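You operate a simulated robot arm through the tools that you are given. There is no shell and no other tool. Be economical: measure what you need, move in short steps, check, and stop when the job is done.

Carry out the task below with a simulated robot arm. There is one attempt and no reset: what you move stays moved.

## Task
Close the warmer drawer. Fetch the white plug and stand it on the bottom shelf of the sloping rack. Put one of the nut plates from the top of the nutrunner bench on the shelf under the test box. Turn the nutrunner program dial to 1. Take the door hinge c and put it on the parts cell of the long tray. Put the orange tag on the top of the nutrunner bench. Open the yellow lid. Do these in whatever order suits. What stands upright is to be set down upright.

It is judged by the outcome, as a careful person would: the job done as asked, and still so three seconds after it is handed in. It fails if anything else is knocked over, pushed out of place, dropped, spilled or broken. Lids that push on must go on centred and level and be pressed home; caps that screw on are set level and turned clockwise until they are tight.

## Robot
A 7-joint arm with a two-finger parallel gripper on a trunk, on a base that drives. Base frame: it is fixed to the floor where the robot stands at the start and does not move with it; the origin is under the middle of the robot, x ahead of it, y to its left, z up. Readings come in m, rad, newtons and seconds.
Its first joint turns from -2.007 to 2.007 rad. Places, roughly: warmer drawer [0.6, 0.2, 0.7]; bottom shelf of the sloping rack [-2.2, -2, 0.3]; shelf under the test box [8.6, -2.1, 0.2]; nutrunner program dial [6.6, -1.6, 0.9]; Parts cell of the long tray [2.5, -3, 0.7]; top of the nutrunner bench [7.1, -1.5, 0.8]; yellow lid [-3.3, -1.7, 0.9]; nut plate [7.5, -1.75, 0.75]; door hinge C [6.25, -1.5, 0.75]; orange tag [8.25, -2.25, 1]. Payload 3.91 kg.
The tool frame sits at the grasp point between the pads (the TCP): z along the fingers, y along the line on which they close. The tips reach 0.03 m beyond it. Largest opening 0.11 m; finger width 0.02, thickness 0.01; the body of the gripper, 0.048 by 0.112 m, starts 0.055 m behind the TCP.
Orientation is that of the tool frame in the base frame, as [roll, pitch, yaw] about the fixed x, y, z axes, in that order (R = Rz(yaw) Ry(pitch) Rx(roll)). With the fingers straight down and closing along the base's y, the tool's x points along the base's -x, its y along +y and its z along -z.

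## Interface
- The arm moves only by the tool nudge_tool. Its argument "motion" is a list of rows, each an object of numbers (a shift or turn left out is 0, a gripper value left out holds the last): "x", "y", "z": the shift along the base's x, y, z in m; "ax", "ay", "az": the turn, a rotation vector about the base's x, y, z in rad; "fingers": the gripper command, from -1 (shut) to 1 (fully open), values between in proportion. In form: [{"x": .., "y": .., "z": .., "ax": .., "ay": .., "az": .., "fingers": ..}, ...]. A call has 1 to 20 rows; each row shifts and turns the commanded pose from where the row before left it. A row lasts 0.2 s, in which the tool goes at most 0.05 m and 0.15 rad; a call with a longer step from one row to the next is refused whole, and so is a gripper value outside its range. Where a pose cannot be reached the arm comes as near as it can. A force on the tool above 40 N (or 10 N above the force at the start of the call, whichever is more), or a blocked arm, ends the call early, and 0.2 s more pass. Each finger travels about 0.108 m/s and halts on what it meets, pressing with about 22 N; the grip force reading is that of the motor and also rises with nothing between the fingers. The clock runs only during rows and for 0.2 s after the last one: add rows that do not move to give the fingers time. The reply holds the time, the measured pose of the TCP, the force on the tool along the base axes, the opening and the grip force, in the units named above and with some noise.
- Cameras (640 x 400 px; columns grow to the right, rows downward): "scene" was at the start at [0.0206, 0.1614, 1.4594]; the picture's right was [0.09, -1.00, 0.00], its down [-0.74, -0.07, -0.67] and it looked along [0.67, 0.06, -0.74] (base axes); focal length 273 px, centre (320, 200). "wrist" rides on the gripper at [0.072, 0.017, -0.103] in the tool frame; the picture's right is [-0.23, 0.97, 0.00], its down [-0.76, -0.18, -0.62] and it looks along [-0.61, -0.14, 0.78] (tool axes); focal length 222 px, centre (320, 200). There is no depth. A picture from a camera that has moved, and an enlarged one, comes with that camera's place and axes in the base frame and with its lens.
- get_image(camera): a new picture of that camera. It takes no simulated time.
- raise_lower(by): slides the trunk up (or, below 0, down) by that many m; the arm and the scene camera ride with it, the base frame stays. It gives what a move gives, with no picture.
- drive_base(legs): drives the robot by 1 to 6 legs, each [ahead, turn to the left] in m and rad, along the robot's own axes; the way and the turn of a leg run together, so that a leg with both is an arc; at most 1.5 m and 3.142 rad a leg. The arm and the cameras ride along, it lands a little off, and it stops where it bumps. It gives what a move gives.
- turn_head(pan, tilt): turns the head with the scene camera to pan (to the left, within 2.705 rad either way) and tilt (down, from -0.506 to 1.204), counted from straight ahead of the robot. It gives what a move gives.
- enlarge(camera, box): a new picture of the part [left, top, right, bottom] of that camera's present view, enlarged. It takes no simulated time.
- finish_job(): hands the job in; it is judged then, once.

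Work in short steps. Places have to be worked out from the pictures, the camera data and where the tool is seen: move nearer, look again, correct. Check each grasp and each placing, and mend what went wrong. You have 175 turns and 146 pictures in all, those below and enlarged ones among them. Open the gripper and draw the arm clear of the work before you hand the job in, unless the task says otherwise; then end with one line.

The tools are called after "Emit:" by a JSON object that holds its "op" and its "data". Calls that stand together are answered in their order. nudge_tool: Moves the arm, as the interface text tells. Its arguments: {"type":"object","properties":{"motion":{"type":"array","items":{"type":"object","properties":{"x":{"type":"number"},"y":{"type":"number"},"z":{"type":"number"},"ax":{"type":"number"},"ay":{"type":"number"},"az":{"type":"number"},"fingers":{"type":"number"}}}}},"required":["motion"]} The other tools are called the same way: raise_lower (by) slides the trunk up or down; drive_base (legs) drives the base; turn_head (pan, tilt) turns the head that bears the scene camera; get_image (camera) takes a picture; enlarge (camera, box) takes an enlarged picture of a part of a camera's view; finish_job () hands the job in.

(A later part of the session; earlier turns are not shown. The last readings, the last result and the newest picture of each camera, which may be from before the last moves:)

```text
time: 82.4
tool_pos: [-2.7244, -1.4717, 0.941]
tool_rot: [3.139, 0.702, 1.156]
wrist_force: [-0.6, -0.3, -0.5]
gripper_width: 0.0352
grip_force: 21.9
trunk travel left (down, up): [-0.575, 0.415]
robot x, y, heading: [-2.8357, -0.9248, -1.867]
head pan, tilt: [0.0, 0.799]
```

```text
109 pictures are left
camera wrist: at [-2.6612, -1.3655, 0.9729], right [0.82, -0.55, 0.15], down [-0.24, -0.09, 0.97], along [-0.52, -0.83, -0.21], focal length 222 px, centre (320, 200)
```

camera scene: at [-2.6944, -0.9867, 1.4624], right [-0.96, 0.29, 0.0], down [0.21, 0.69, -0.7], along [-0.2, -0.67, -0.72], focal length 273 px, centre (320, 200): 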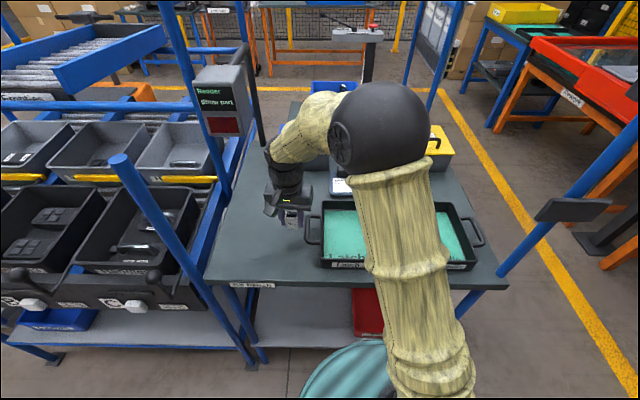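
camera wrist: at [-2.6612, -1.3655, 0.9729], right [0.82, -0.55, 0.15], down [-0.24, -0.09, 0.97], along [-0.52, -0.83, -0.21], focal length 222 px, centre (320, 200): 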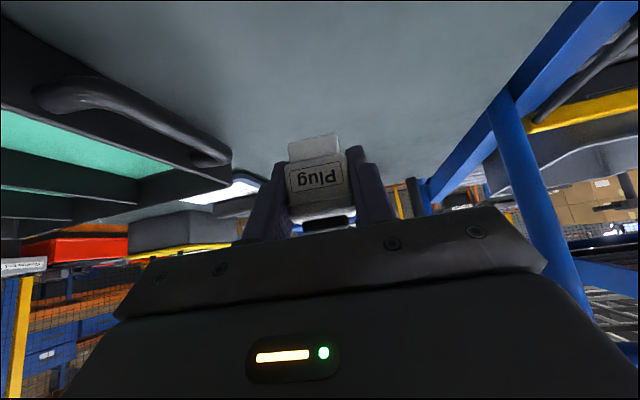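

The plug is held upright with its base about 0.04 below the TCP. I'll raise and retract, then drive across to the front of the rack at about (-2.05,-1.0).

Emit:
{"op": "nudge_tool", "data": {"motion": [{"z": 0.05}, {"z": 0.05}, {"z": 0.05}, {"y": 0.045, "x": -0.018}, {"y": 0.045, "x": -0.018}, {"y": 0.045, "x": -0.018}, {"y": 0.035, "x": -0.018}]}}

Emit:
{"op": "drive_base", "data": {"legs": [[-0.17, 0], [0, 1.575], [0.78, 0], [0, -1.575]]}}

Emit:
{"op": "get_image", "data": {"camera": "scene"}}

```text
time: 84.0
tool_pos: [-2.7971, -1.3006, 1.0907]
tool_rot: [3.138, 0.704, 1.152]
wrist_force: [0.0, -0.3, -0.3]
gripper_width: 0.0352
grip_force: 21.8
trunk travel left (down, up): [-0.575, 0.415]
robot x, y, heading: [-2.8381, -0.9254, -1.864]
head pan, tilt: [0.0, 0.799]
```

```text
time: 96.9
tool_pos: [-2.0008, -1.3697, 1.0911]
tool_rot: [3.139, 0.702, 1.149]
wrist_force: [0.0, -0.3, 0.2]
gripper_width: 0.035
grip_force: 21.9
trunk travel left (down, up): [-0.575, 0.415]
robot x, y, heading: [-2.0385, -0.9925, -1.872]
head pan, tilt: [0.0, 0.799]
```

```text
108 pictures are left
camera scene: at [-1.8966, -1.0563, 1.4625], right [-0.95, 0.3, 0.0], down [0.21, 0.68, -0.7], along [-0.21, -0.67, -0.72], focal length 273 px, centre (320, 200)
```

scene: 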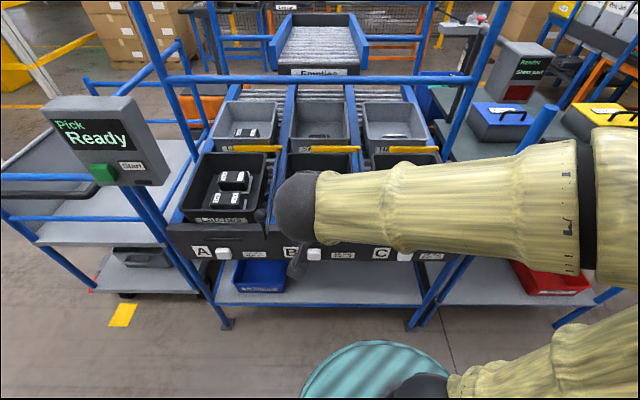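

The shelf's front edge runs (-1.65,-1.68) to (-2.44,-1.43) at z≈0.28. My target is about (-2.125,-1.615), right of the blue bin. I'll lower the trunk and look from lower down.

Emit:
{"op": "raise_lower", "data": {"by": -0.5}}

Emit:
{"op": "get_image", "data": {"camera": "scene"}}

Emit:
{"op": "get_image", "data": {"camera": "wrist"}}

```text
refused: -0.5 is not a number from -0.4 to 0.4
```

```text
107 pictures are left
camera scene: at [-1.8966, -1.0563, 1.4625], right [-0.95, 0.3, 0.0], down [0.21, 0.68, -0.7], along [-0.21, -0.67, -0.72], focal length 273 px, centre (320, 200)
```

scene: 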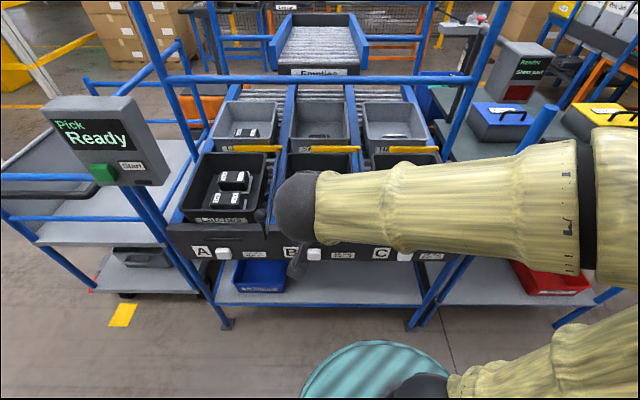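

```text
106 pictures are left
camera wrist: at [-1.9358, -1.2652, 1.1227], right [0.82, -0.56, 0.15], down [-0.24, -0.09, 0.97], along [-0.53, -0.83, -0.21], focal length 222 px, centre (320, 200)
```

wrist: 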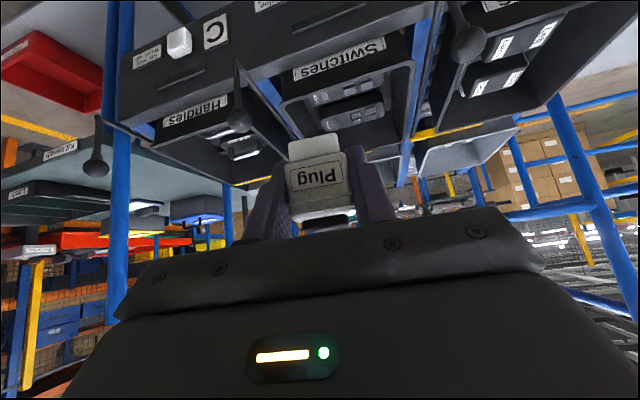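

The limit per call is 0.4, so I'll lower by that. Clearance to the board is about 0.16.

Emit:
{"op": "raise_lower", "data": {"by": -0.4}}

Emit:
{"op": "get_image", "data": {"camera": "wrist"}}

Emit:
{"op": "get_image", "data": {"camera": "scene"}}

```text
time: 100.8
tool_pos: [-1.9991, -1.3713, 0.6906]
tool_rot: [3.141, 0.701, 1.149]
wrist_force: [0.1, -0.3, -0.7]
gripper_width: 0.0352
grip_force: 22.0
trunk travel left (down, up): [-0.175, 0.815]
robot x, y, heading: [-2.0382, -0.9895, -1.872]
head pan, tilt: [0.0, 0.799]
```

```text
105 pictures are left
camera wrist: at [-1.9358, -1.2651, 0.7227], right [0.82, -0.56, 0.15], down [-0.24, -0.09, 0.97], along [-0.53, -0.83, -0.2], focal length 222 px, centre (320, 200)
```

wrist: 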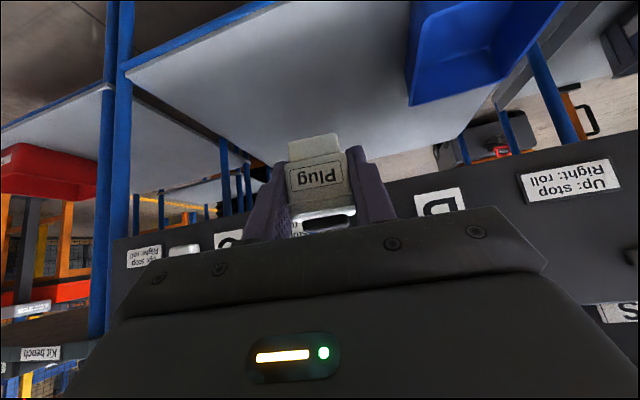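

```text
104 pictures are left
camera scene: at [-1.8966, -1.0562, 1.0625], right [-0.95, 0.3, 0.0], down [0.21, 0.68, -0.7], along [-0.21, -0.67, -0.72], focal length 273 px, centre (320, 200)
```

scene: 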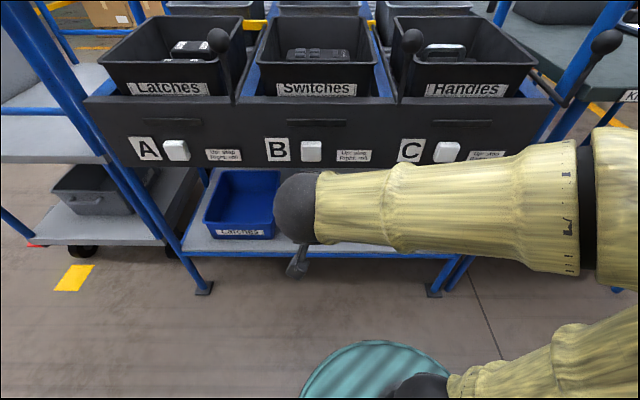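

The shelf top is about z=0.275 and the board bottom is 0.64. I'll lower outside the rack to z≈0.37 and check.

Emit:
{"op": "nudge_tool", "data": {"motion": [{"z": -0.05}, {"z": -0.05}, {"z": -0.05}, {"z": -0.05}, {"z": -0.05}, {"z": -0.05}, {"z": -0.01, "x": -0.04}, {"x": -0.04}]}}

Emit:
{"op": "get_image", "data": {"camera": "wrist"}}

Emit:
{"op": "get_image", "data": {"camera": "scene"}}

```text
time: 102.6
tool_pos: [-2.0455, -1.4426, 0.3976]
tool_rot: [3.138, 0.703, 1.148]
wrist_force: [-0.3, -0.3, 0.5]
gripper_width: 0.0352
grip_force: 21.9
out of reach, approached as far as the arm can: row 2, 3, 4, 5, 7, 8
trunk travel left (down, up): [-0.175, 0.815]
robot x, y, heading: [-2.0413, -0.9904, -1.872]
head pan, tilt: [0.0, 0.799]
```

```text
103 pictures are left
camera wrist: at [-1.9822, -1.3385, 0.4295], right [0.82, -0.56, 0.15], down [-0.24, -0.09, 0.97], along [-0.52, -0.83, -0.21], focal length 222 px, centre (320, 200)
```

wrist: 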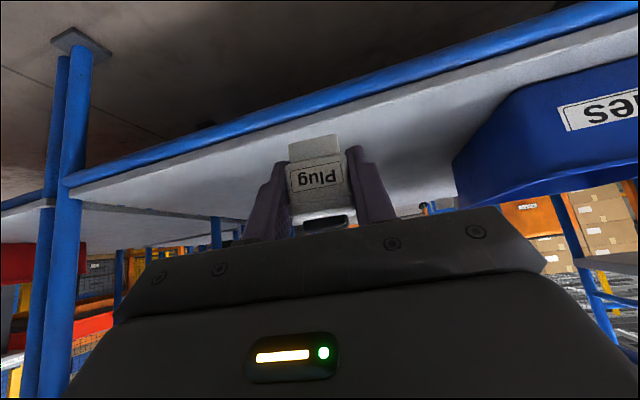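

```text
102 pictures are left
camera scene: at [-1.8962, -1.0562, 1.0624], right [-0.95, 0.3, 0.0], down [0.21, 0.68, -0.7], along [-0.21, -0.67, -0.72], focal length 273 px, centre (320, 200)
```

scene: 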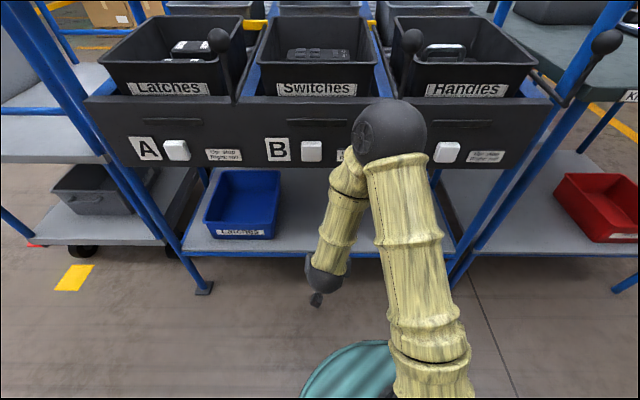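

The elbow is getting close to the board, so I'll back the base off 0.14 m to work with a more stretched arm.

Emit:
{"op": "drive_base", "data": {"legs": [[-0.14, 0]]}}

Emit:
{"op": "nudge_tool", "data": {"motion": [{"x": -0.015, "y": -0.045}, {"x": -0.015, "y": -0.045}, {"x": -0.01, "z": -0.02}]}}

Emit:
{"op": "get_image", "data": {"camera": "wrist"}}

Emit:
{"op": "get_image", "data": {"camera": "scene"}}

```text
time: 103.9
tool_pos: [-2.006, -1.3109, 0.3976]
tool_rot: [3.14, 0.701, 1.146]
wrist_force: [0.3, -0.4, -1.2]
gripper_width: 0.0352
grip_force: 21.7
trunk travel left (down, up): [-0.175, 0.815]
robot x, y, heading: [-1.9925, -0.8636, -1.871]
head pan, tilt: [0.0, 0.799]
```

```text
time: 104.7
tool_pos: [-2.0454, -1.4013, 0.3788]
tool_rot: [3.14, 0.701, 1.146]
wrist_force: [0.4, -1.5, -0.5]
gripper_width: 0.0352
grip_force: 21.9
trunk travel left (down, up): [-0.175, 0.815]
robot x, y, heading: [-1.9936, -0.8607, -1.869]
head pan, tilt: [0.0, 0.799]
```

```text
101 pictures are left
camera wrist: at [-1.9808, -1.2956, 0.4107], right [0.82, -0.56, 0.15], down [-0.24, -0.09, 0.97], along [-0.53, -0.83, -0.21], focal length 222 px, centre (320, 200)
```

wrist: 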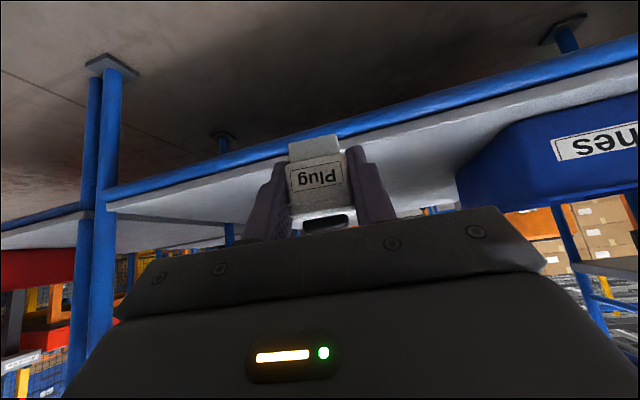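

```text
100 pictures are left
camera scene: at [-1.8547, -0.9222, 1.0625], right [-0.95, 0.3, 0.0], down [0.21, 0.68, -0.7], along [-0.21, -0.67, -0.72], focal length 273 px, centre (320, 200)
```

scene: 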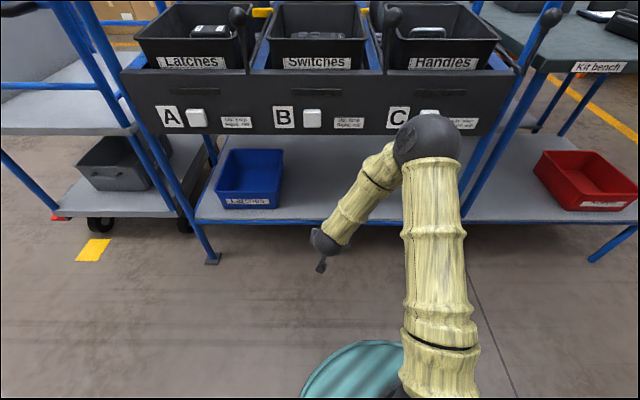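

I'll move inward over the shelf in two parts at z≈0.385, and watch the elbow.

Emit:
{"op": "nudge_tool", "data": {"motion": [{"x": -0.014, "y": -0.044, "z": 0.006}, {"x": -0.014, "y": -0.044}, {"x": -0.014, "y": -0.044}]}}

Emit:
{"op": "get_image", "data": {"camera": "wrist"}}

Emit:
{"op": "get_image", "data": {"camera": "scene"}}

```text
time: 105.5
tool_pos: [-2.088, -1.5328, 0.3833]
tool_rot: [3.139, 0.703, 1.147]
wrist_force: [0.1, 0.5, -0.7]
gripper_width: 0.035
grip_force: 21.9
trunk travel left (down, up): [-0.175, 0.815]
robot x, y, heading: [-1.9952, -0.8577, -1.874]
head pan, tilt: [0.0, 0.799]
```

```text
99 pictures are left
camera wrist: at [-2.0234, -1.4273, 0.4156], right [0.82, -0.56, 0.15], down [-0.24, -0.09, 0.97], along [-0.53, -0.83, -0.21], focal length 222 px, centre (320, 200)
```

wrist: 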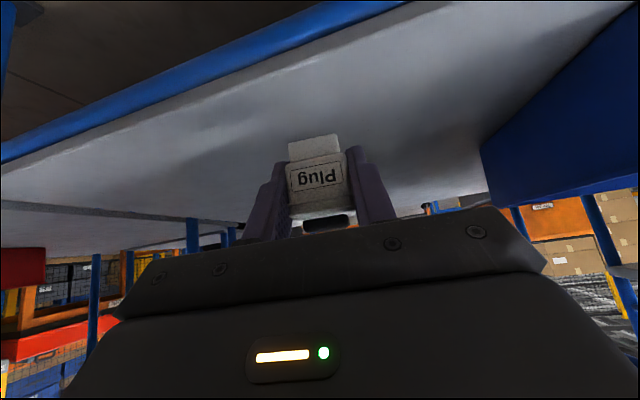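

```text
98 pictures are left
camera scene: at [-1.8548, -0.9223, 1.0625], right [-0.95, 0.3, 0.0], down [0.21, 0.68, -0.7], along [-0.21, -0.67, -0.72], focal length 273 px, centre (320, 200)
```

scene: 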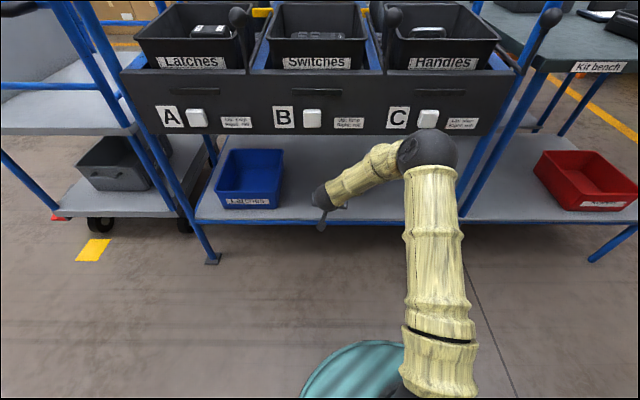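

The plug is over the shelf and the elbow is clear. I'll go 0.065 further in, then lower slowly until contact.

Emit:
{"op": "nudge_tool", "data": {"motion": [{"x": -0.01, "y": -0.033}, {"x": -0.01, "y": -0.033}, {"z": -0.015}, {"z": -0.01}, {"z": -0.01}, {"z": -0.01}, {"z": -0.01}, {"z": -0.01}, {"z": -0.01}, {"z": -0.01}, {"z": -0.01}]}}

Emit:
{"op": "get_image", "data": {"camera": "wrist"}}

```text
time: 107.3
tool_pos: [-2.1096, -1.602, 0.3286]
tool_rot: [3.139, 0.72, 1.144]
wrist_force: [1.5, 0.2, 16.3]
gripper_width: 0.0351
grip_force: 22.3
trunk travel left (down, up): [-0.175, 0.815]
robot x, y, heading: [-1.9943, -0.8607, -1.874]
head pan, tilt: [0.0, 0.799]
stopped in row 9: the force on the tool passed its limit (the readings are from after the stop); the commanded pose is now the measured one
```

```text
97 pictures are left
camera wrist: at [-2.0441, -1.4968, 0.3585], right [0.82, -0.56, 0.15], down [-0.23, -0.07, 0.97], along [-0.53, -0.83, -0.19], focal length 222 px, centre (320, 200)
```

wrist: 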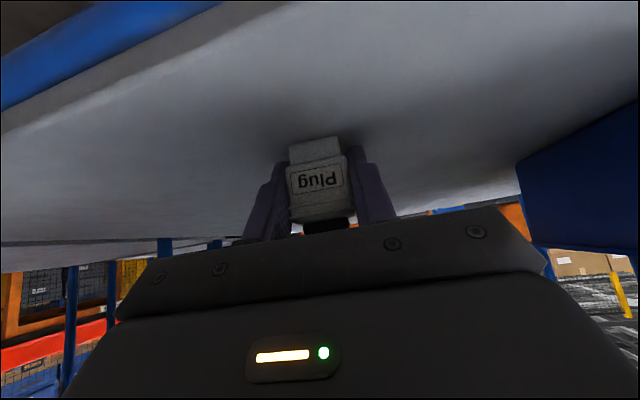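

The plug is in contact with the shelf. I'll release and withdraw outward along the tool axis.

Emit:
{"op": "nudge_tool", "data": {"motion": [{"fingers": 0.0}, {"fingers": 0.1}, {"fingers": 0.1}, {"x": 0.008, "y": 0.018, "z": 0.018}, {"x": 0.012, "y": 0.028, "z": 0.025}, {"x": 0.014, "y": 0.038, "z": 0.015}, {"x": 0.014, "y": 0.044}, {"x": 0.014, "y": 0.044}, {"x": 0.014, "y": 0.044}]}}

Emit:
{"op": "get_image", "data": {"camera": "wrist"}}

Emit:
{"op": "get_image", "data": {"camera": "scene"}}

```text
time: 109.3
tool_pos: [-2.0323, -1.3845, 0.3821]
tool_rot: [3.139, 0.717, 1.148]
wrist_force: [-0.3, 0.1, -0.3]
gripper_width: 0.0606
grip_force: 0.1
trunk travel left (down, up): [-0.175, 0.815]
robot x, y, heading: [-1.9977, -0.8579, -1.872]
head pan, tilt: [0.0, 0.799]
```

```text
96 pictures are left
camera wrist: at [-1.9674, -1.2794, 0.413], right [0.82, -0.56, 0.15], down [-0.23, -0.08, 0.97], along [-0.53, -0.83, -0.19], focal length 222 px, centre (320, 200)
```

wrist: 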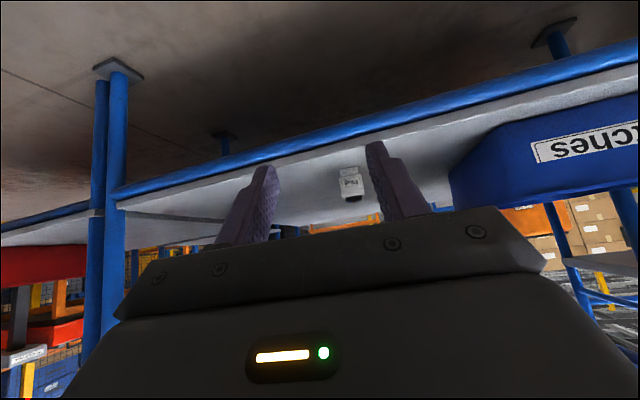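

```text
95 pictures are left
camera scene: at [-1.8548, -0.9223, 1.0624], right [-0.95, 0.3, 0.0], down [0.21, 0.68, -0.7], along [-0.21, -0.67, -0.72], focal length 273 px, centre (320, 200)
```

scene: 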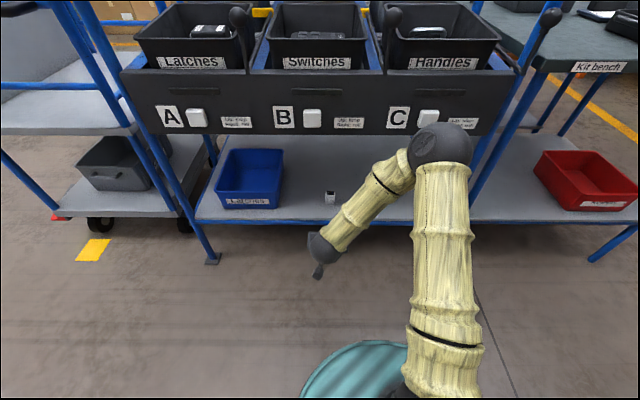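

The plug stands upright on the shelf. Next is the yellow lid. I'll back off, raise the trunk and straighten the tool.

Emit:
{"op": "drive_base", "data": {"legs": [[-0.15, 0]]}}

Emit:
{"op": "raise_lower", "data": {"by": 0.4}}

Emit:
{"op": "nudge_tool", "data": {"motion": [{"z": 0.05}, {"z": 0.05}, {"z": 0.05}, {"z": 0.05}, {"z": 0.05}, {"z": 0.05}, {"ax": 0.128, "ay": -0.056, "z": 0.02}, {"ax": 0.128, "ay": -0.056}, {"ax": 0.128, "ay": -0.056}, {"ax": 0.128, "ay": -0.056}, {"ax": 0.141, "ay": -0.063, "fingers": -0.5}, {"y": 0.04}, {"y": 0.04}]}}

```text
time: 110.7
tool_pos: [-1.9872, -1.241, 0.3836]
tool_rot: [3.142, 0.715, 1.146]
wrist_force: [-0.6, -0.4, -1.4]
gripper_width: 0.0605
grip_force: 0.0
trunk travel left (down, up): [-0.175, 0.815]
robot x, y, heading: [-1.9496, -0.7162, -1.87]
head pan, tilt: [0.0, 0.799]
```

```text
time: 114.6
tool_pos: [-1.9862, -1.2406, 0.7826]
tool_rot: [3.142, 0.714, 1.145]
wrist_force: [0.8, 0.3, 1.0]
gripper_width: 0.0604
grip_force: 0.2
trunk travel left (down, up): [-0.575, 0.415]
robot x, y, heading: [-1.9492, -0.717, -1.877]
head pan, tilt: [0.0, 0.799]
```

```text
refused: row 11 steps farther than a row can; nothing moved
```

Emit:
{"op": "nudge_tool", "data": {"motion": [{"z": 0.05}, {"z": 0.05}, {"z": 0.05}, {"z": 0.05}, {"z": 0.05}, {"z": 0.05}, {"ax": 0.128, "ay": -0.056, "z": 0.02}, {"ax": 0.128, "ay": -0.056}, {"ax": 0.128, "ay": -0.056}, {"ax": 0.128, "ay": -0.056}, {"ax": 0.13, "ay": -0.06, "fingers": -0.5}, {"ax": 0.012}, {"y": 0.04}, {"y": 0.04}]}}

```text
time: 117.6
tool_pos: [-1.9865, -1.1598, 1.102]
tool_rot: [-3.133, 0.001, 1.148]
wrist_force: [0.3, 0.8, 0.7]
gripper_width: 0.0275
grip_force: 0.0
trunk travel left (down, up): [-0.575, 0.415]
robot x, y, heading: [-1.9524, -0.7145, -1.879]
head pan, tilt: [0.0, 0.799]
```

The yellow box is only about 0.14 m from the bench's right-hand side, and the aisle there is free. I'll drive around to that side.

Emit:
{"op": "drive_base", "data": {"legs": [[0, -1.24], [1.4, 0], [0.52, 0], [0, 1.6], [0.6, 0]]}}

Emit:
{"op": "turn_head", "data": {"pan": 0.7, "tilt": 0.7}}

Emit:
{"op": "get_image", "data": {"camera": "scene"}}

```text
time: 137.1
tool_pos: [-3.715, -1.7934, 1.1017]
tool_rot: [-3.132, 0.003, 1.505]
wrist_force: [0.3, -1.4, 0.3]
gripper_width: 0.0276
grip_force: 0.2
trunk travel left (down, up): [-0.575, 0.415]
robot x, y, heading: [-3.8372, -1.3635, -1.52]
head pan, tilt: [0.0, 0.799]
```

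```text
time: 138.2
tool_pos: [-3.7144, -1.7927, 1.1028]
tool_rot: [-3.133, 0.003, 1.505]
wrist_force: [-0.3, -0.5, 0.3]
gripper_width: 0.0274
grip_force: 0.0
trunk travel left (down, up): [-0.575, 0.415]
robot x, y, heading: [-3.8345, -1.3607, -1.518]
head pan, tilt: [0.7, 0.7]
```

```text
94 pictures are left
camera scene: at [-3.6272, -1.3551, 1.4707], right [-0.73, -0.68, 0.0], down [-0.44, 0.47, -0.76], along [0.52, -0.56, -0.64], focal length 273 px, centre (320, 200)
```

scene: 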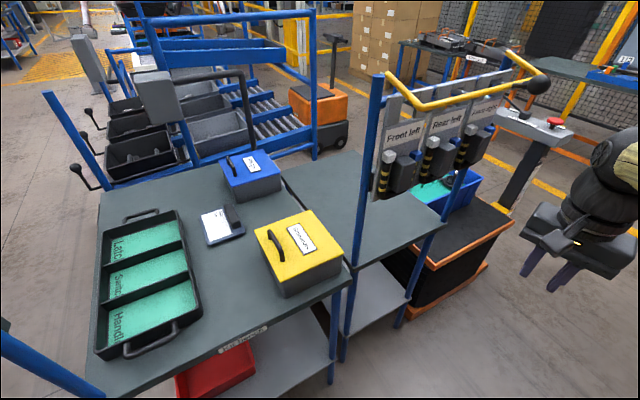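

The yellow box is in view. I'll zoom in to see its handle and hinge.

Emit:
{"op": "enlarge", "data": {"camera": "scene", "box": [200, 140, 380, 310]}}

```text
2.35 times, centred on (290, 225) of scene
camera zoom: at [-3.6272, -1.3551, 1.4707], right [-0.73, -0.68, 0.0], down [-0.44, 0.47, -0.76], along [0.52, -0.56, -0.64], focal length 643 px, centre (391, 141)
```

zoom: 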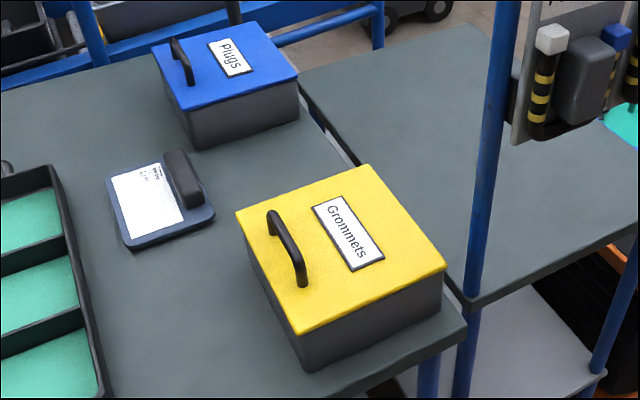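

The lid's handle is near its front edge at about (-3.25,-1.60), so the hinge is most likely along the back edge (-3.29,-1.74). A tool-rack post stands just behind, at about (-3.37,-1.77). I'll reposition beside the bench's front right corner so the arm comes in from the front side.

Emit:
{"op": "drive_base", "data": {"legs": [[0, -0.94], [-0.36, 0], [0, 1.29]]}}

Emit:
{"op": "turn_head", "data": {"pan": 0.0, "tilt": 0.75}}

Emit:
{"op": "get_image", "data": {"camera": "scene"}}

Emit:
{"op": "get_image", "data": {"camera": "wrist"}}

```text
time: 146.1
tool_pos: [-3.2992, -1.503, 1.1014]
tool_rot: [-3.133, 0.001, 1.84]
wrist_force: [0.5, -0.2, -0.6]
gripper_width: 0.0275
grip_force: 0.1
trunk travel left (down, up): [-0.575, 0.415]
robot x, y, heading: [-3.5558, -1.1331, -1.18]
head pan, tilt: [0.7, 0.7]
```

```text
time: 147.2
tool_pos: [-3.2983, -1.5016, 1.1019]
tool_rot: [-3.134, 0.003, 1.842]
wrist_force: [-0.1, 0.9, 0.3]
gripper_width: 0.0276
grip_force: 0.1
trunk travel left (down, up): [-0.575, 0.415]
robot x, y, heading: [-3.5559, -1.1351, -1.183]
head pan, tilt: [0.0, 0.75]
```

```text
92 pictures are left
camera scene: at [-3.4037, -1.0972, 1.4664], right [-0.93, -0.38, 0.0], down [-0.26, 0.63, -0.73], along [0.28, -0.68, -0.68], focal length 273 px, centre (320, 200)
```

scene: 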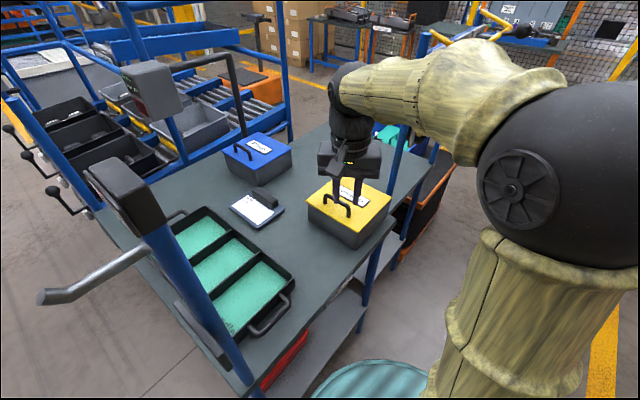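

```text
91 pictures are left
camera wrist: at [-3.3019, -1.4268, 1.2047], right [1.0, 0.04, -0.01], down [0.04, -0.78, 0.63], along [0.02, -0.63, -0.78], focal length 222 px, centre (320, 200)
```

wrist: 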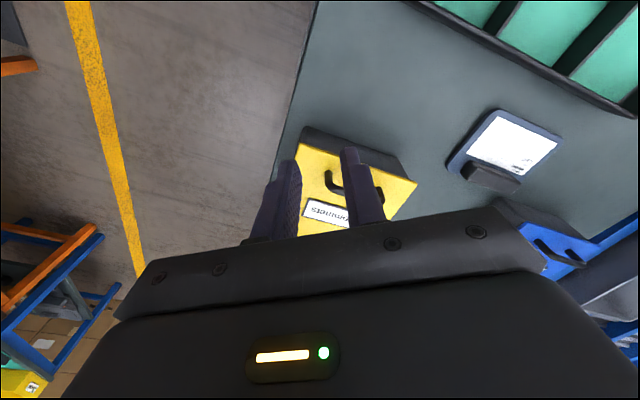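

I'll rotate the tool so it closes across the handle, with its camera on the side away from the post.

Emit:
{"op": "nudge_tool", "data": {"motion": [{"az": -0.145, "fingers": 0}, {"az": -0.145}, {"az": -0.145}, {"az": -0.145}, {"az": -0.145}, {"az": -0.145}, {"az": -0.145}, {"az": -0.145}, {"az": -0.145}, {"az": -0.145}, {"az": -0.145}, {"az": -0.145}, {"az": -0.145}, {"az": -0.145}, {"az": -0.12}, {"x": 0.03, "y": -0.03}]}}

Emit:
{"op": "get_image", "data": {"camera": "wrist"}}

Emit:
{"op": "get_image", "data": {"camera": "scene"}}

```text
time: 150.6
tool_pos: [-3.2667, -1.5328, 1.1011]
tool_rot: [-3.132, 0.001, -0.312]
wrist_force: [0.8, -0.5, 0.4]
gripper_width: 0.0552
grip_force: 0.2
trunk travel left (down, up): [-0.575, 0.415]
robot x, y, heading: [-3.5571, -1.1395, -1.187]
head pan, tilt: [0.0, 0.75]
```

```text
90 pictures are left
camera wrist: at [-3.2051, -1.5714, 1.2038], right [-0.51, -0.86, -0.01], down [-0.67, 0.4, 0.63], along [-0.53, 0.33, -0.78], focal length 222 px, centre (320, 200)
```

wrist: 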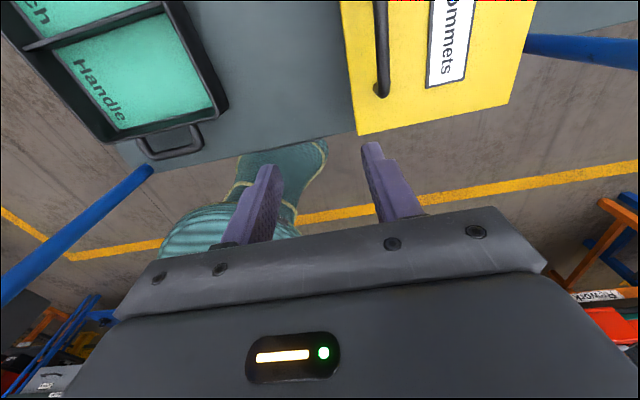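

```text
89 pictures are left
camera scene: at [-3.403, -1.0979, 1.4663], right [-0.93, -0.38, 0.0], down [-0.26, 0.63, -0.73], along [0.28, -0.68, -0.68], focal length 273 px, centre (320, 200)
```

scene: 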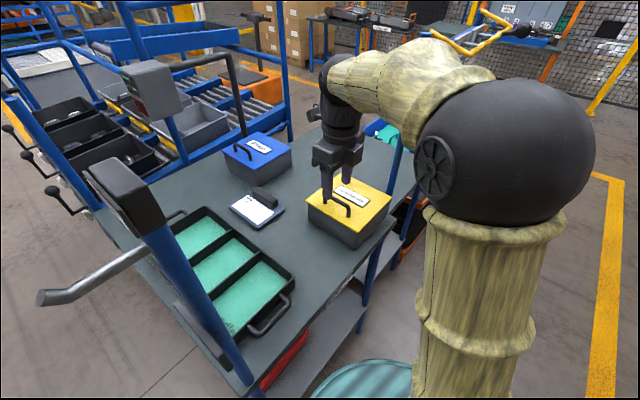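

The handle's near end is at (-3.283,-1.593), so its centre is about (-3.245,-1.604). I'll move above it and check.

Emit:
{"op": "nudge_tool", "data": {"motion": [{"x": 0.011, "y": -0.036}, {"x": 0.011, "y": -0.035}, {"z": -0.04}, {"z": -0.04}, {}]}}

Emit:
{"op": "get_image", "data": {"camera": "wrist"}}

Emit:
{"op": "enlarge", "data": {"camera": "scene", "box": [280, 110, 420, 260]}}

```text
time: 151.8
tool_pos: [-3.2468, -1.6033, 1.0227]
tool_rot: [-3.133, -0.001, -0.31]
wrist_force: [-0.6, -0.8, -1.1]
gripper_width: 0.0549
grip_force: 0.0
trunk travel left (down, up): [-0.575, 0.415]
robot x, y, heading: [-3.555, -1.1375, -1.185]
head pan, tilt: [0.0, 0.75]
```

```text
88 pictures are left
camera wrist: at [-3.1841, -1.6413, 1.1243], right [-0.51, -0.86, -0.01], down [-0.67, 0.4, 0.63], along [-0.53, 0.33, -0.78], focal length 222 px, centre (320, 200)
```

wrist: 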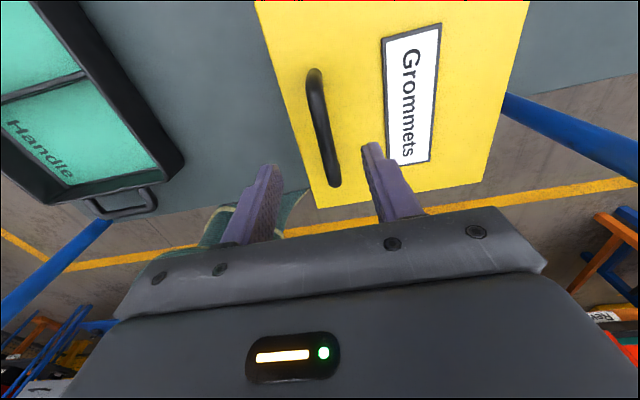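

```text
2.67 times, centred on (350, 185) of scene
camera zoom: at [-3.4037, -1.0974, 1.4665], right [-0.93, -0.38, 0.0], down [-0.26, 0.63, -0.73], along [0.28, -0.68, -0.68], focal length 729 px, centre (240, 240)
```

zoom: 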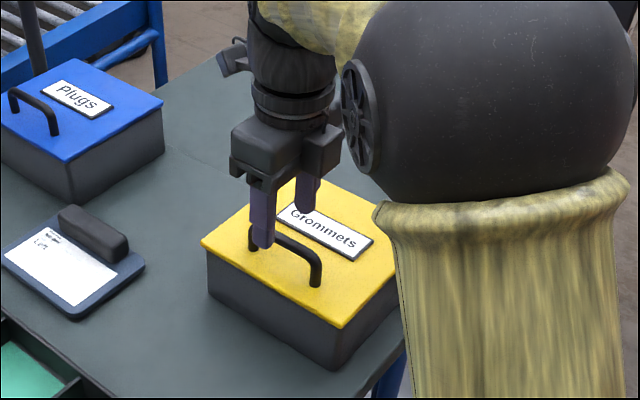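

I'm centred over the handle. I'll descend to z≈0.977 and grip it.

Emit:
{"op": "nudge_tool", "data": {"motion": [{"z": -0.025, "y": -0.003}, {"z": -0.02}, {"fingers": -1}, {"fingers": -1}, {"fingers": -1}]}}

Emit:
{"op": "get_image", "data": {"camera": "wrist"}}

Emit:
{"op": "enlarge", "data": {"camera": "scene", "box": [280, 110, 420, 260]}}

```text
time: 153.0
tool_pos: [-3.2472, -1.6067, 0.9778]
tool_rot: [-3.134, 0.001, -0.312]
wrist_force: [-0.7, -7.6, -0.9]
gripper_width: 0.0115
grip_force: 45.3
trunk travel left (down, up): [-0.575, 0.415]
robot x, y, heading: [-3.5547, -1.1378, -1.187]
head pan, tilt: [0.0, 0.75]
```

```text
86 pictures are left
camera wrist: at [-3.1847, -1.6461, 1.0801], right [-0.51, -0.86, -0.01], down [-0.67, 0.4, 0.63], along [-0.53, 0.33, -0.78], focal length 222 px, centre (320, 200)
```

wrist: 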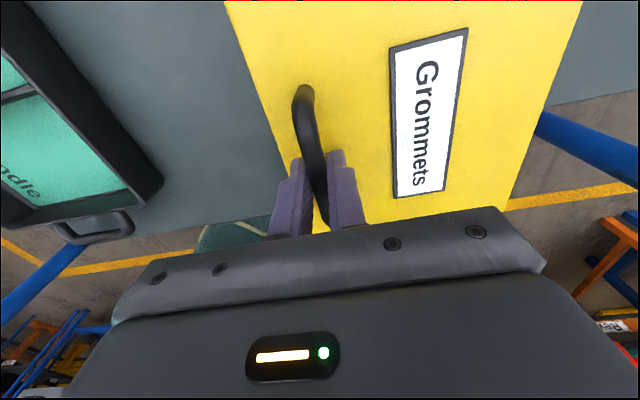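

```text
2.67 times, centred on (350, 185) of scene
camera zoom: at [-3.4039, -1.0985, 1.4665], right [-0.93, -0.38, 0.0], down [-0.26, 0.63, -0.73], along [0.28, -0.68, -0.68], focal length 729 px, centre (240, 240)
```

zoom: 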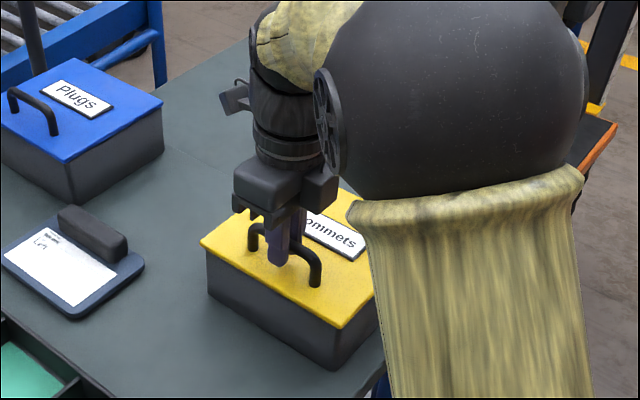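

The handle is gripped, with a small side force. I'll regrip 5 mm higher and 3 mm further back for tip clearance, then try the first small arc to see whether it hinges.

Emit:
{"op": "nudge_tool", "data": {"motion": [{"fingers": -0.4}, {"z": 0.005, "y": -0.003, "x": -0.001}, {"fingers": -1}, {"fingers": -1}, {"x": -0.0015, "y": -0.0046, "z": 0.0135}, {"x": -0.0015, "y": -0.0046, "z": 0.013}, {}]}}

Emit:
{"op": "enlarge", "data": {"camera": "scene", "box": [280, 110, 420, 260]}}

Emit:
{"op": "get_image", "data": {"camera": "wrist"}}

```text
time: 154.6
tool_pos: [-3.2498, -1.6177, 1.0086]
tool_rot: [-3.133, 0.002, -0.309]
wrist_force: [2.4, 12.5, 3.5]
gripper_width: 0.0117
grip_force: 44.9
trunk travel left (down, up): [-0.575, 0.415]
robot x, y, heading: [-3.5577, -1.1363, -1.183]
head pan, tilt: [0.0, 0.75]
```

```text
2.67 times, centred on (350, 185) of scene
camera zoom: at [-3.4034, -1.0951, 1.4664], right [-0.93, -0.38, 0.0], down [-0.26, 0.63, -0.73], along [0.28, -0.68, -0.68], focal length 729 px, centre (240, 240)
```

zoom: 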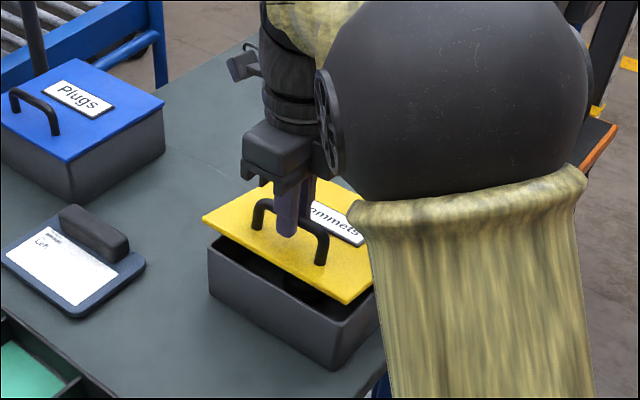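

```text
83 pictures are left
camera wrist: at [-3.1875, -1.6552, 1.1119], right [-0.51, -0.86, -0.01], down [-0.67, 0.39, 0.63], along [-0.53, 0.33, -0.78], focal length 222 px, centre (320, 200)
```

wrist: 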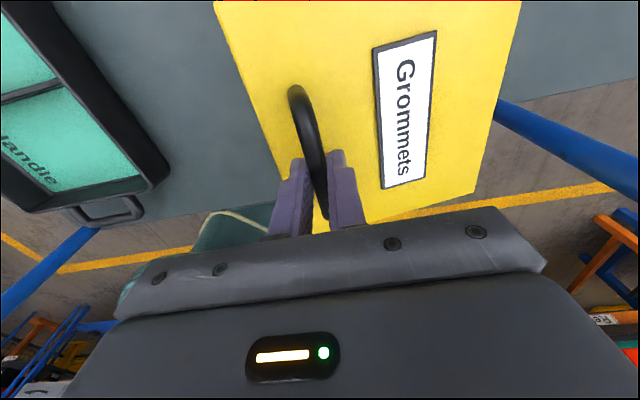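

The lid hinges at the back and the box stays put. I'll continue along the arc, easing the side force a bit.

Emit:
{"op": "nudge_tool", "data": {"motion": [{"x": -0.0018, "y": -0.0055, "z": 0.012}, {"x": -0.0018, "y": -0.0055, "z": 0.0121}, {"x": -0.0029, "y": -0.0092, "z": 0.0104}, {"x": -0.0029, "y": -0.0092, "z": 0.0103}, {}]}}

Emit:
{"op": "enlarge", "data": {"camera": "scene", "box": [280, 110, 420, 260]}}

```text
time: 155.8
tool_pos: [-3.2597, -1.6468, 1.055]
tool_rot: [-3.136, 0.002, -0.308]
wrist_force: [4.3, 9.6, 8.4]
gripper_width: 0.0113
grip_force: 44.8
trunk travel left (down, up): [-0.575, 0.415]
robot x, y, heading: [-3.5564, -1.1396, -1.189]
head pan, tilt: [0.0, 0.75]
```

```text
2.67 times, centred on (350, 185) of scene
camera zoom: at [-3.4034, -1.0951, 1.4664], right [-0.93, -0.38, 0.0], down [-0.26, 0.63, -0.73], along [0.28, -0.68, -0.68], focal length 729 px, centre (240, 240)
```

zoom: 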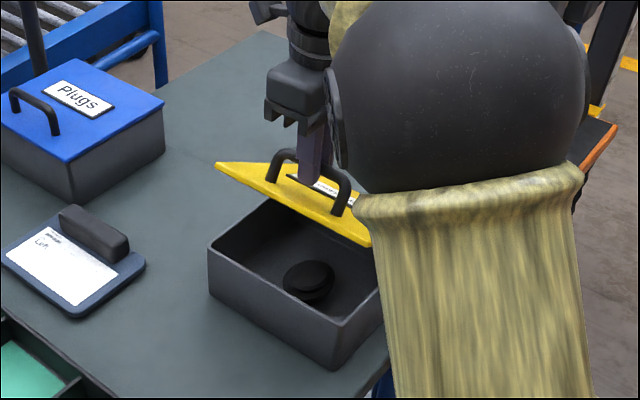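

Opening well. The force says I'm slightly inside the arc, so I'll continue with a small outward correction.

Emit:
{"op": "nudge_tool", "data": {"motion": [{"x": -0.003, "y": -0.0095, "z": 0.011}, {"x": -0.0034, "y": -0.0108, "z": 0.0095}, {"x": -0.0039, "y": -0.0122, "z": 0.0065}, {"x": -0.0039, "y": -0.0122, "z": 0.006}, {}]}}

Emit:
{"op": "get_image", "data": {"camera": "scene"}}

Emit:
{"op": "get_image", "data": {"camera": "wrist"}}

```text
time: 157.0
tool_pos: [-3.2756, -1.6925, 1.0874]
tool_rot: [-3.135, 0.003, -0.313]
wrist_force: [1.3, 2.6, 7.2]
gripper_width: 0.0118
grip_force: 44.4
trunk travel left (down, up): [-0.575, 0.415]
robot x, y, heading: [-3.5551, -1.1357, -1.18]
head pan, tilt: [0.0, 0.75]
```

```text
81 pictures are left
camera scene: at [-3.4038, -1.0962, 1.4665], right [-0.93, -0.38, 0.0], down [-0.26, 0.63, -0.73], along [0.28, -0.68, -0.68], focal length 273 px, centre (320, 200)
```

scene: 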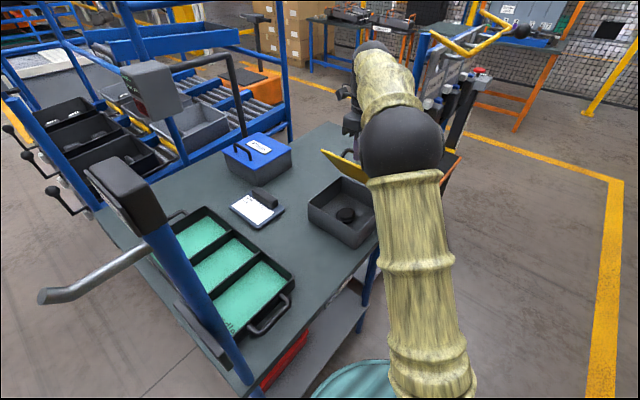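

```text
80 pictures are left
camera wrist: at [-3.212, -1.7306, 1.19], right [-0.51, -0.86, -0.01], down [-0.67, 0.4, 0.63], along [-0.53, 0.33, -0.78], focal length 222 px, centre (320, 200)
```

wrist: 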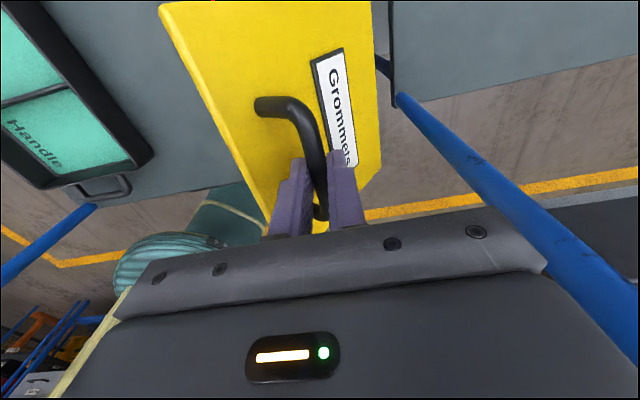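

The lid is at about 60°. The post is at about (-3.35,-1.787), and the gripper body would pass too close to it with this grip. I'll lower the lid back along the same arc and regrip 2 cm further along the bar, away from the post.

Emit:
{"op": "nudge_tool", "data": {"motion": [{"x": 0.0039, "y": 0.0122, "z": -0.006}, {"x": 0.0039, "y": 0.0122, "z": -0.0065}, {"x": 0.0034, "y": 0.0108, "z": -0.0095}, {"x": 0.003, "y": 0.0095, "z": -0.011}, {"x": 0.0029, "y": 0.0092, "z": -0.0103}, {"x": 0.0029, "y": 0.0092, "z": -0.0104}, {"x": 0.0018, "y": 0.0055, "z": -0.0121}, {"x": 0.0018, "y": 0.0055, "z": -0.012}, {"x": 0.0015, "y": 0.0046, "z": -0.013}, {"x": 0.0015, "y": 0.0046, "z": -0.0135}]}}

Emit:
{"op": "nudge_tool", "data": {"motion": [{"fingers": -0.4}, {"fingers": -0.4}, {"x": 0.012, "y": -0.0038, "z": 0.002}, {"x": 0.009, "y": -0.0029}, {"fingers": -1}, {"fingers": -1}]}}

Emit:
{"op": "get_image", "data": {"camera": "wrist"}}

Emit:
{"op": "enlarge", "data": {"camera": "scene", "box": [280, 110, 420, 260]}}

```text
time: 159.2
tool_pos: [-3.2477, -1.6084, 0.9818]
tool_rot: [-3.132, 0.002, -0.309]
wrist_force: [-1.3, 8.1, 2.1]
gripper_width: 0.0116
grip_force: 44.9
trunk travel left (down, up): [-0.575, 0.415]
robot x, y, heading: [-3.5587, -1.1393, -1.183]
head pan, tilt: [0.0, 0.75]
```

```text
time: 160.6
tool_pos: [-3.2258, -1.6141, 0.9841]
tool_rot: [-3.132, 0.002, -0.308]
wrist_force: [1.0, 6.5, 0.1]
gripper_width: 0.0115
grip_force: 45.1
trunk travel left (down, up): [-0.575, 0.415]
robot x, y, heading: [-3.5541, -1.1386, -1.179]
head pan, tilt: [0.0, 0.75]
```

```text
79 pictures are left
camera wrist: at [-3.1634, -1.6536, 1.0866], right [-0.51, -0.86, -0.01], down [-0.67, 0.39, 0.63], along [-0.53, 0.33, -0.78], focal length 222 px, centre (320, 200)
```

wrist: 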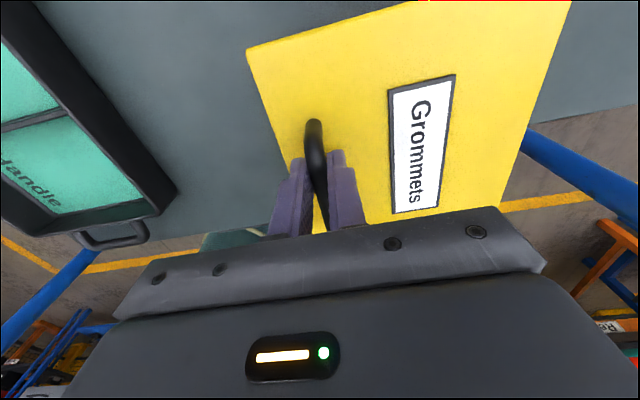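

```text
2.67 times, centred on (350, 185) of scene
camera zoom: at [-3.4034, -1.0963, 1.4664], right [-0.93, -0.38, 0.0], down [-0.26, 0.63, -0.73], along [0.28, -0.68, -0.68], focal length 729 px, centre (240, 240)
```

zoom: 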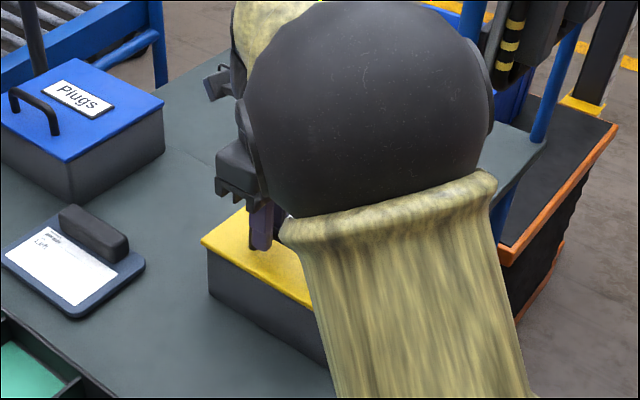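

The grip is now 2.4 cm to the safe side. I'll run the arc again to about 60°, then look.

Emit:
{"op": "nudge_tool", "data": {"motion": [{"x": -0.0012, "y": -0.004, "z": 0.0135}, {"x": -0.0014, "y": -0.0042, "z": 0.013}, {"x": -0.0018, "y": -0.0055, "z": 0.012}, {"x": -0.0018, "y": -0.0055, "z": 0.0121}, {"x": -0.0026, "y": -0.0082, "z": 0.0114}, {"x": -0.0027, "y": -0.0085, "z": 0.0113}, {"x": -0.003, "y": -0.0095, "z": 0.01}, {"x": -0.0034, "y": -0.0108, "z": 0.0095}, {"x": -0.0039, "y": -0.0122, "z": 0.0065}, {"x": -0.0039, "y": -0.0122, "z": 0.006}, {}]}}

Emit:
{"op": "get_image", "data": {"camera": "wrist"}}

```text
time: 163.0
tool_pos: [-3.2531, -1.6966, 1.0882]
tool_rot: [-3.13, 0.005, -0.311]
wrist_force: [-7.4, -1.4, -12.2]
gripper_width: 0.0115
grip_force: 45.2
trunk travel left (down, up): [-0.575, 0.415]
robot x, y, heading: [-3.5527, -1.1348, -1.183]
head pan, tilt: [0.0, 0.75]
```

```text
77 pictures are left
camera wrist: at [-3.1901, -1.736, 1.1911], right [-0.51, -0.86, -0.01], down [-0.67, 0.39, 0.63], along [-0.53, 0.33, -0.78], focal length 222 px, centre (320, 200)
```

wrist: 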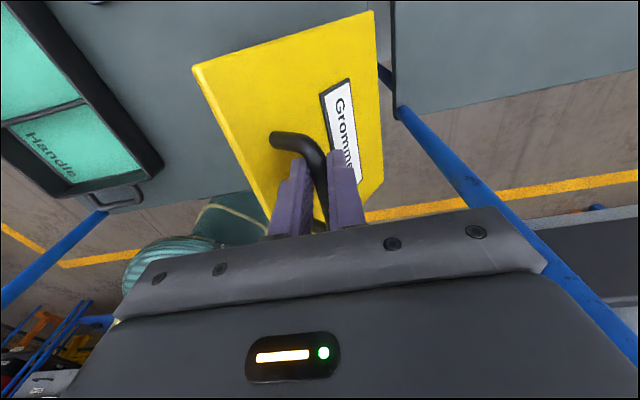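

I'm slightly outside the arc now (pull of 12 N down). I'll continue with less rise to about 80°.

Emit:
{"op": "nudge_tool", "data": {"motion": [{"x": -0.0037, "y": -0.0115, "z": 0.001}, {"x": -0.0037, "y": -0.0115, "z": 0.002}, {"x": -0.0042, "y": -0.0133, "z": 0.001}, {"x": -0.0042, "y": -0.0133, "z": 0.0}, {}]}}

Emit:
{"op": "get_image", "data": {"camera": "wrist"}}

Emit:
{"op": "get_image", "data": {"camera": "scene"}}

```text
time: 164.3
tool_pos: [-3.2674, -1.7436, 1.0994]
tool_rot: [-3.141, -0.009, -0.307]
wrist_force: [-3.0, 0.8, 15.3]
gripper_width: 0.0115
grip_force: 45.3
trunk travel left (down, up): [-0.575, 0.415]
robot x, y, heading: [-3.5566, -1.1382, -1.182]
head pan, tilt: [0.0, 0.75]
stopped in row 5: the force on the tool passed its limit (the readings are from after the stop); the commanded pose is now the measured one
```

```text
76 pictures are left
camera wrist: at [-3.206, -1.7813, 1.2035], right [-0.51, -0.86, 0.0], down [-0.68, 0.4, 0.62], along [-0.53, 0.32, -0.79], focal length 222 px, centre (320, 200)
```

wrist: 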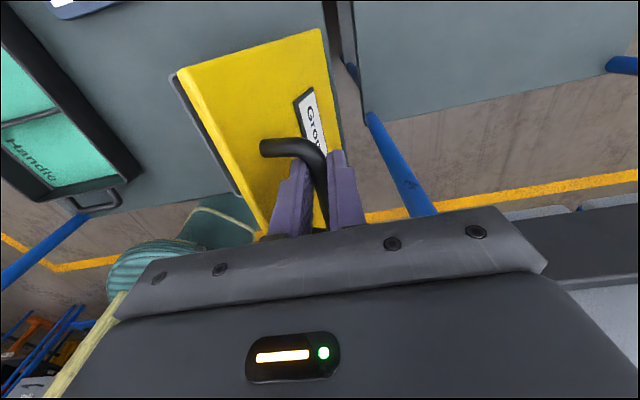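

```text
75 pictures are left
camera scene: at [-3.4048, -1.0957, 1.4662], right [-0.93, -0.38, 0.0], down [-0.26, 0.63, -0.73], along [0.28, -0.68, -0.68], focal length 273 px, centre (320, 200)
```

scene: 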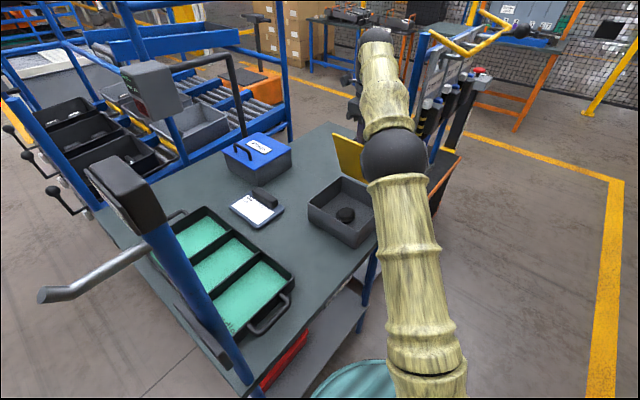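

The lid is at about 75–80° with a force of 15 N upward. I'll ease upward a little and continue back.

Emit:
{"op": "nudge_tool", "data": {"motion": [{"z": 0.005}, {"x": -0.0037, "y": -0.0115, "z": 0.0}, {"x": -0.0037, "y": -0.0115, "z": -0.001}, {}]}}

Emit:
{"op": "get_image", "data": {"camera": "wrist"}}

```text
time: 165.3
tool_pos: [-3.2735, -1.7631, 1.0997]
tool_rot: [3.141, -0.012, -0.303]
wrist_force: [11.7, -3.5, 15.2]
gripper_width: 0.0113
grip_force: 45.1
out of reach, approached as far as the arm can: row 3
trunk travel left (down, up): [-0.575, 0.415]
robot x, y, heading: [-3.5568, -1.1386, -1.182]
head pan, tilt: [0.0, 0.75]
```

```text
74 pictures are left
camera wrist: at [-3.2121, -1.7996, 1.2041], right [-0.51, -0.86, 0.0], down [-0.68, 0.4, 0.62], along [-0.53, 0.31, -0.79], focal length 222 px, centre (320, 200)
```

wrist: 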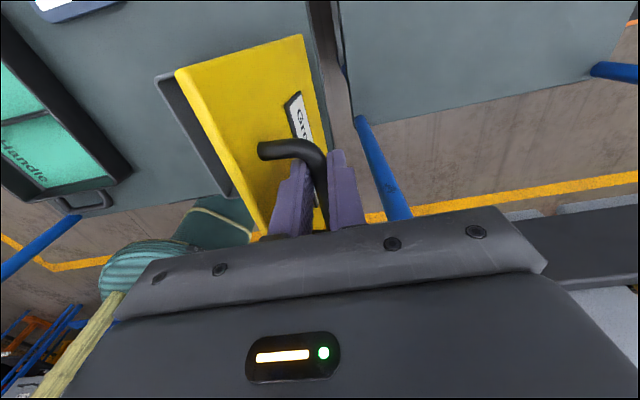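

The arm is at its reach limit with the lid near 78°. I'll creep the base so the tool moves about 3–4 cm further straight back.

Emit:
{"op": "drive_base", "data": {"legs": [[0.026, -0.032]]}}

Emit:
{"op": "get_image", "data": {"camera": "wrist"}}

```text
time: 166.1
tool_pos: [-3.2848, -1.7959, 1.0956]
tool_rot: [-3.134, 0.0, -0.338]
wrist_force: [5.0, 5.1, -16.5]
gripper_width: 0.0119
grip_force: 44.7
trunk travel left (down, up): [-0.575, 0.415]
robot x, y, heading: [-3.5457, -1.1594, -1.214]
head pan, tilt: [0.0, 0.75]
```

```text
73 pictures are left
camera wrist: at [-3.2243, -1.8361, 1.1987], right [-0.54, -0.84, -0.01], down [-0.66, 0.41, 0.62], along [-0.52, 0.34, -0.78], focal length 222 px, centre (320, 200)
```

wrist: 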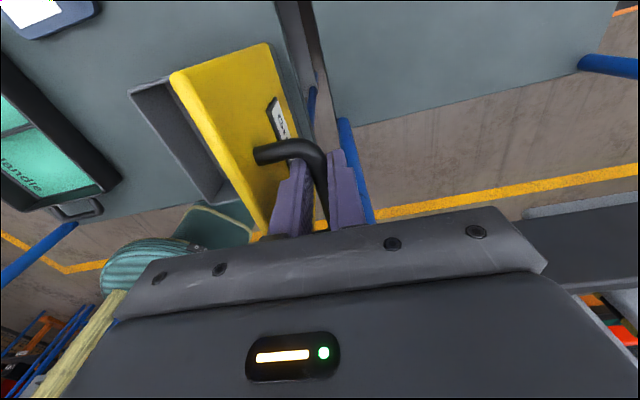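

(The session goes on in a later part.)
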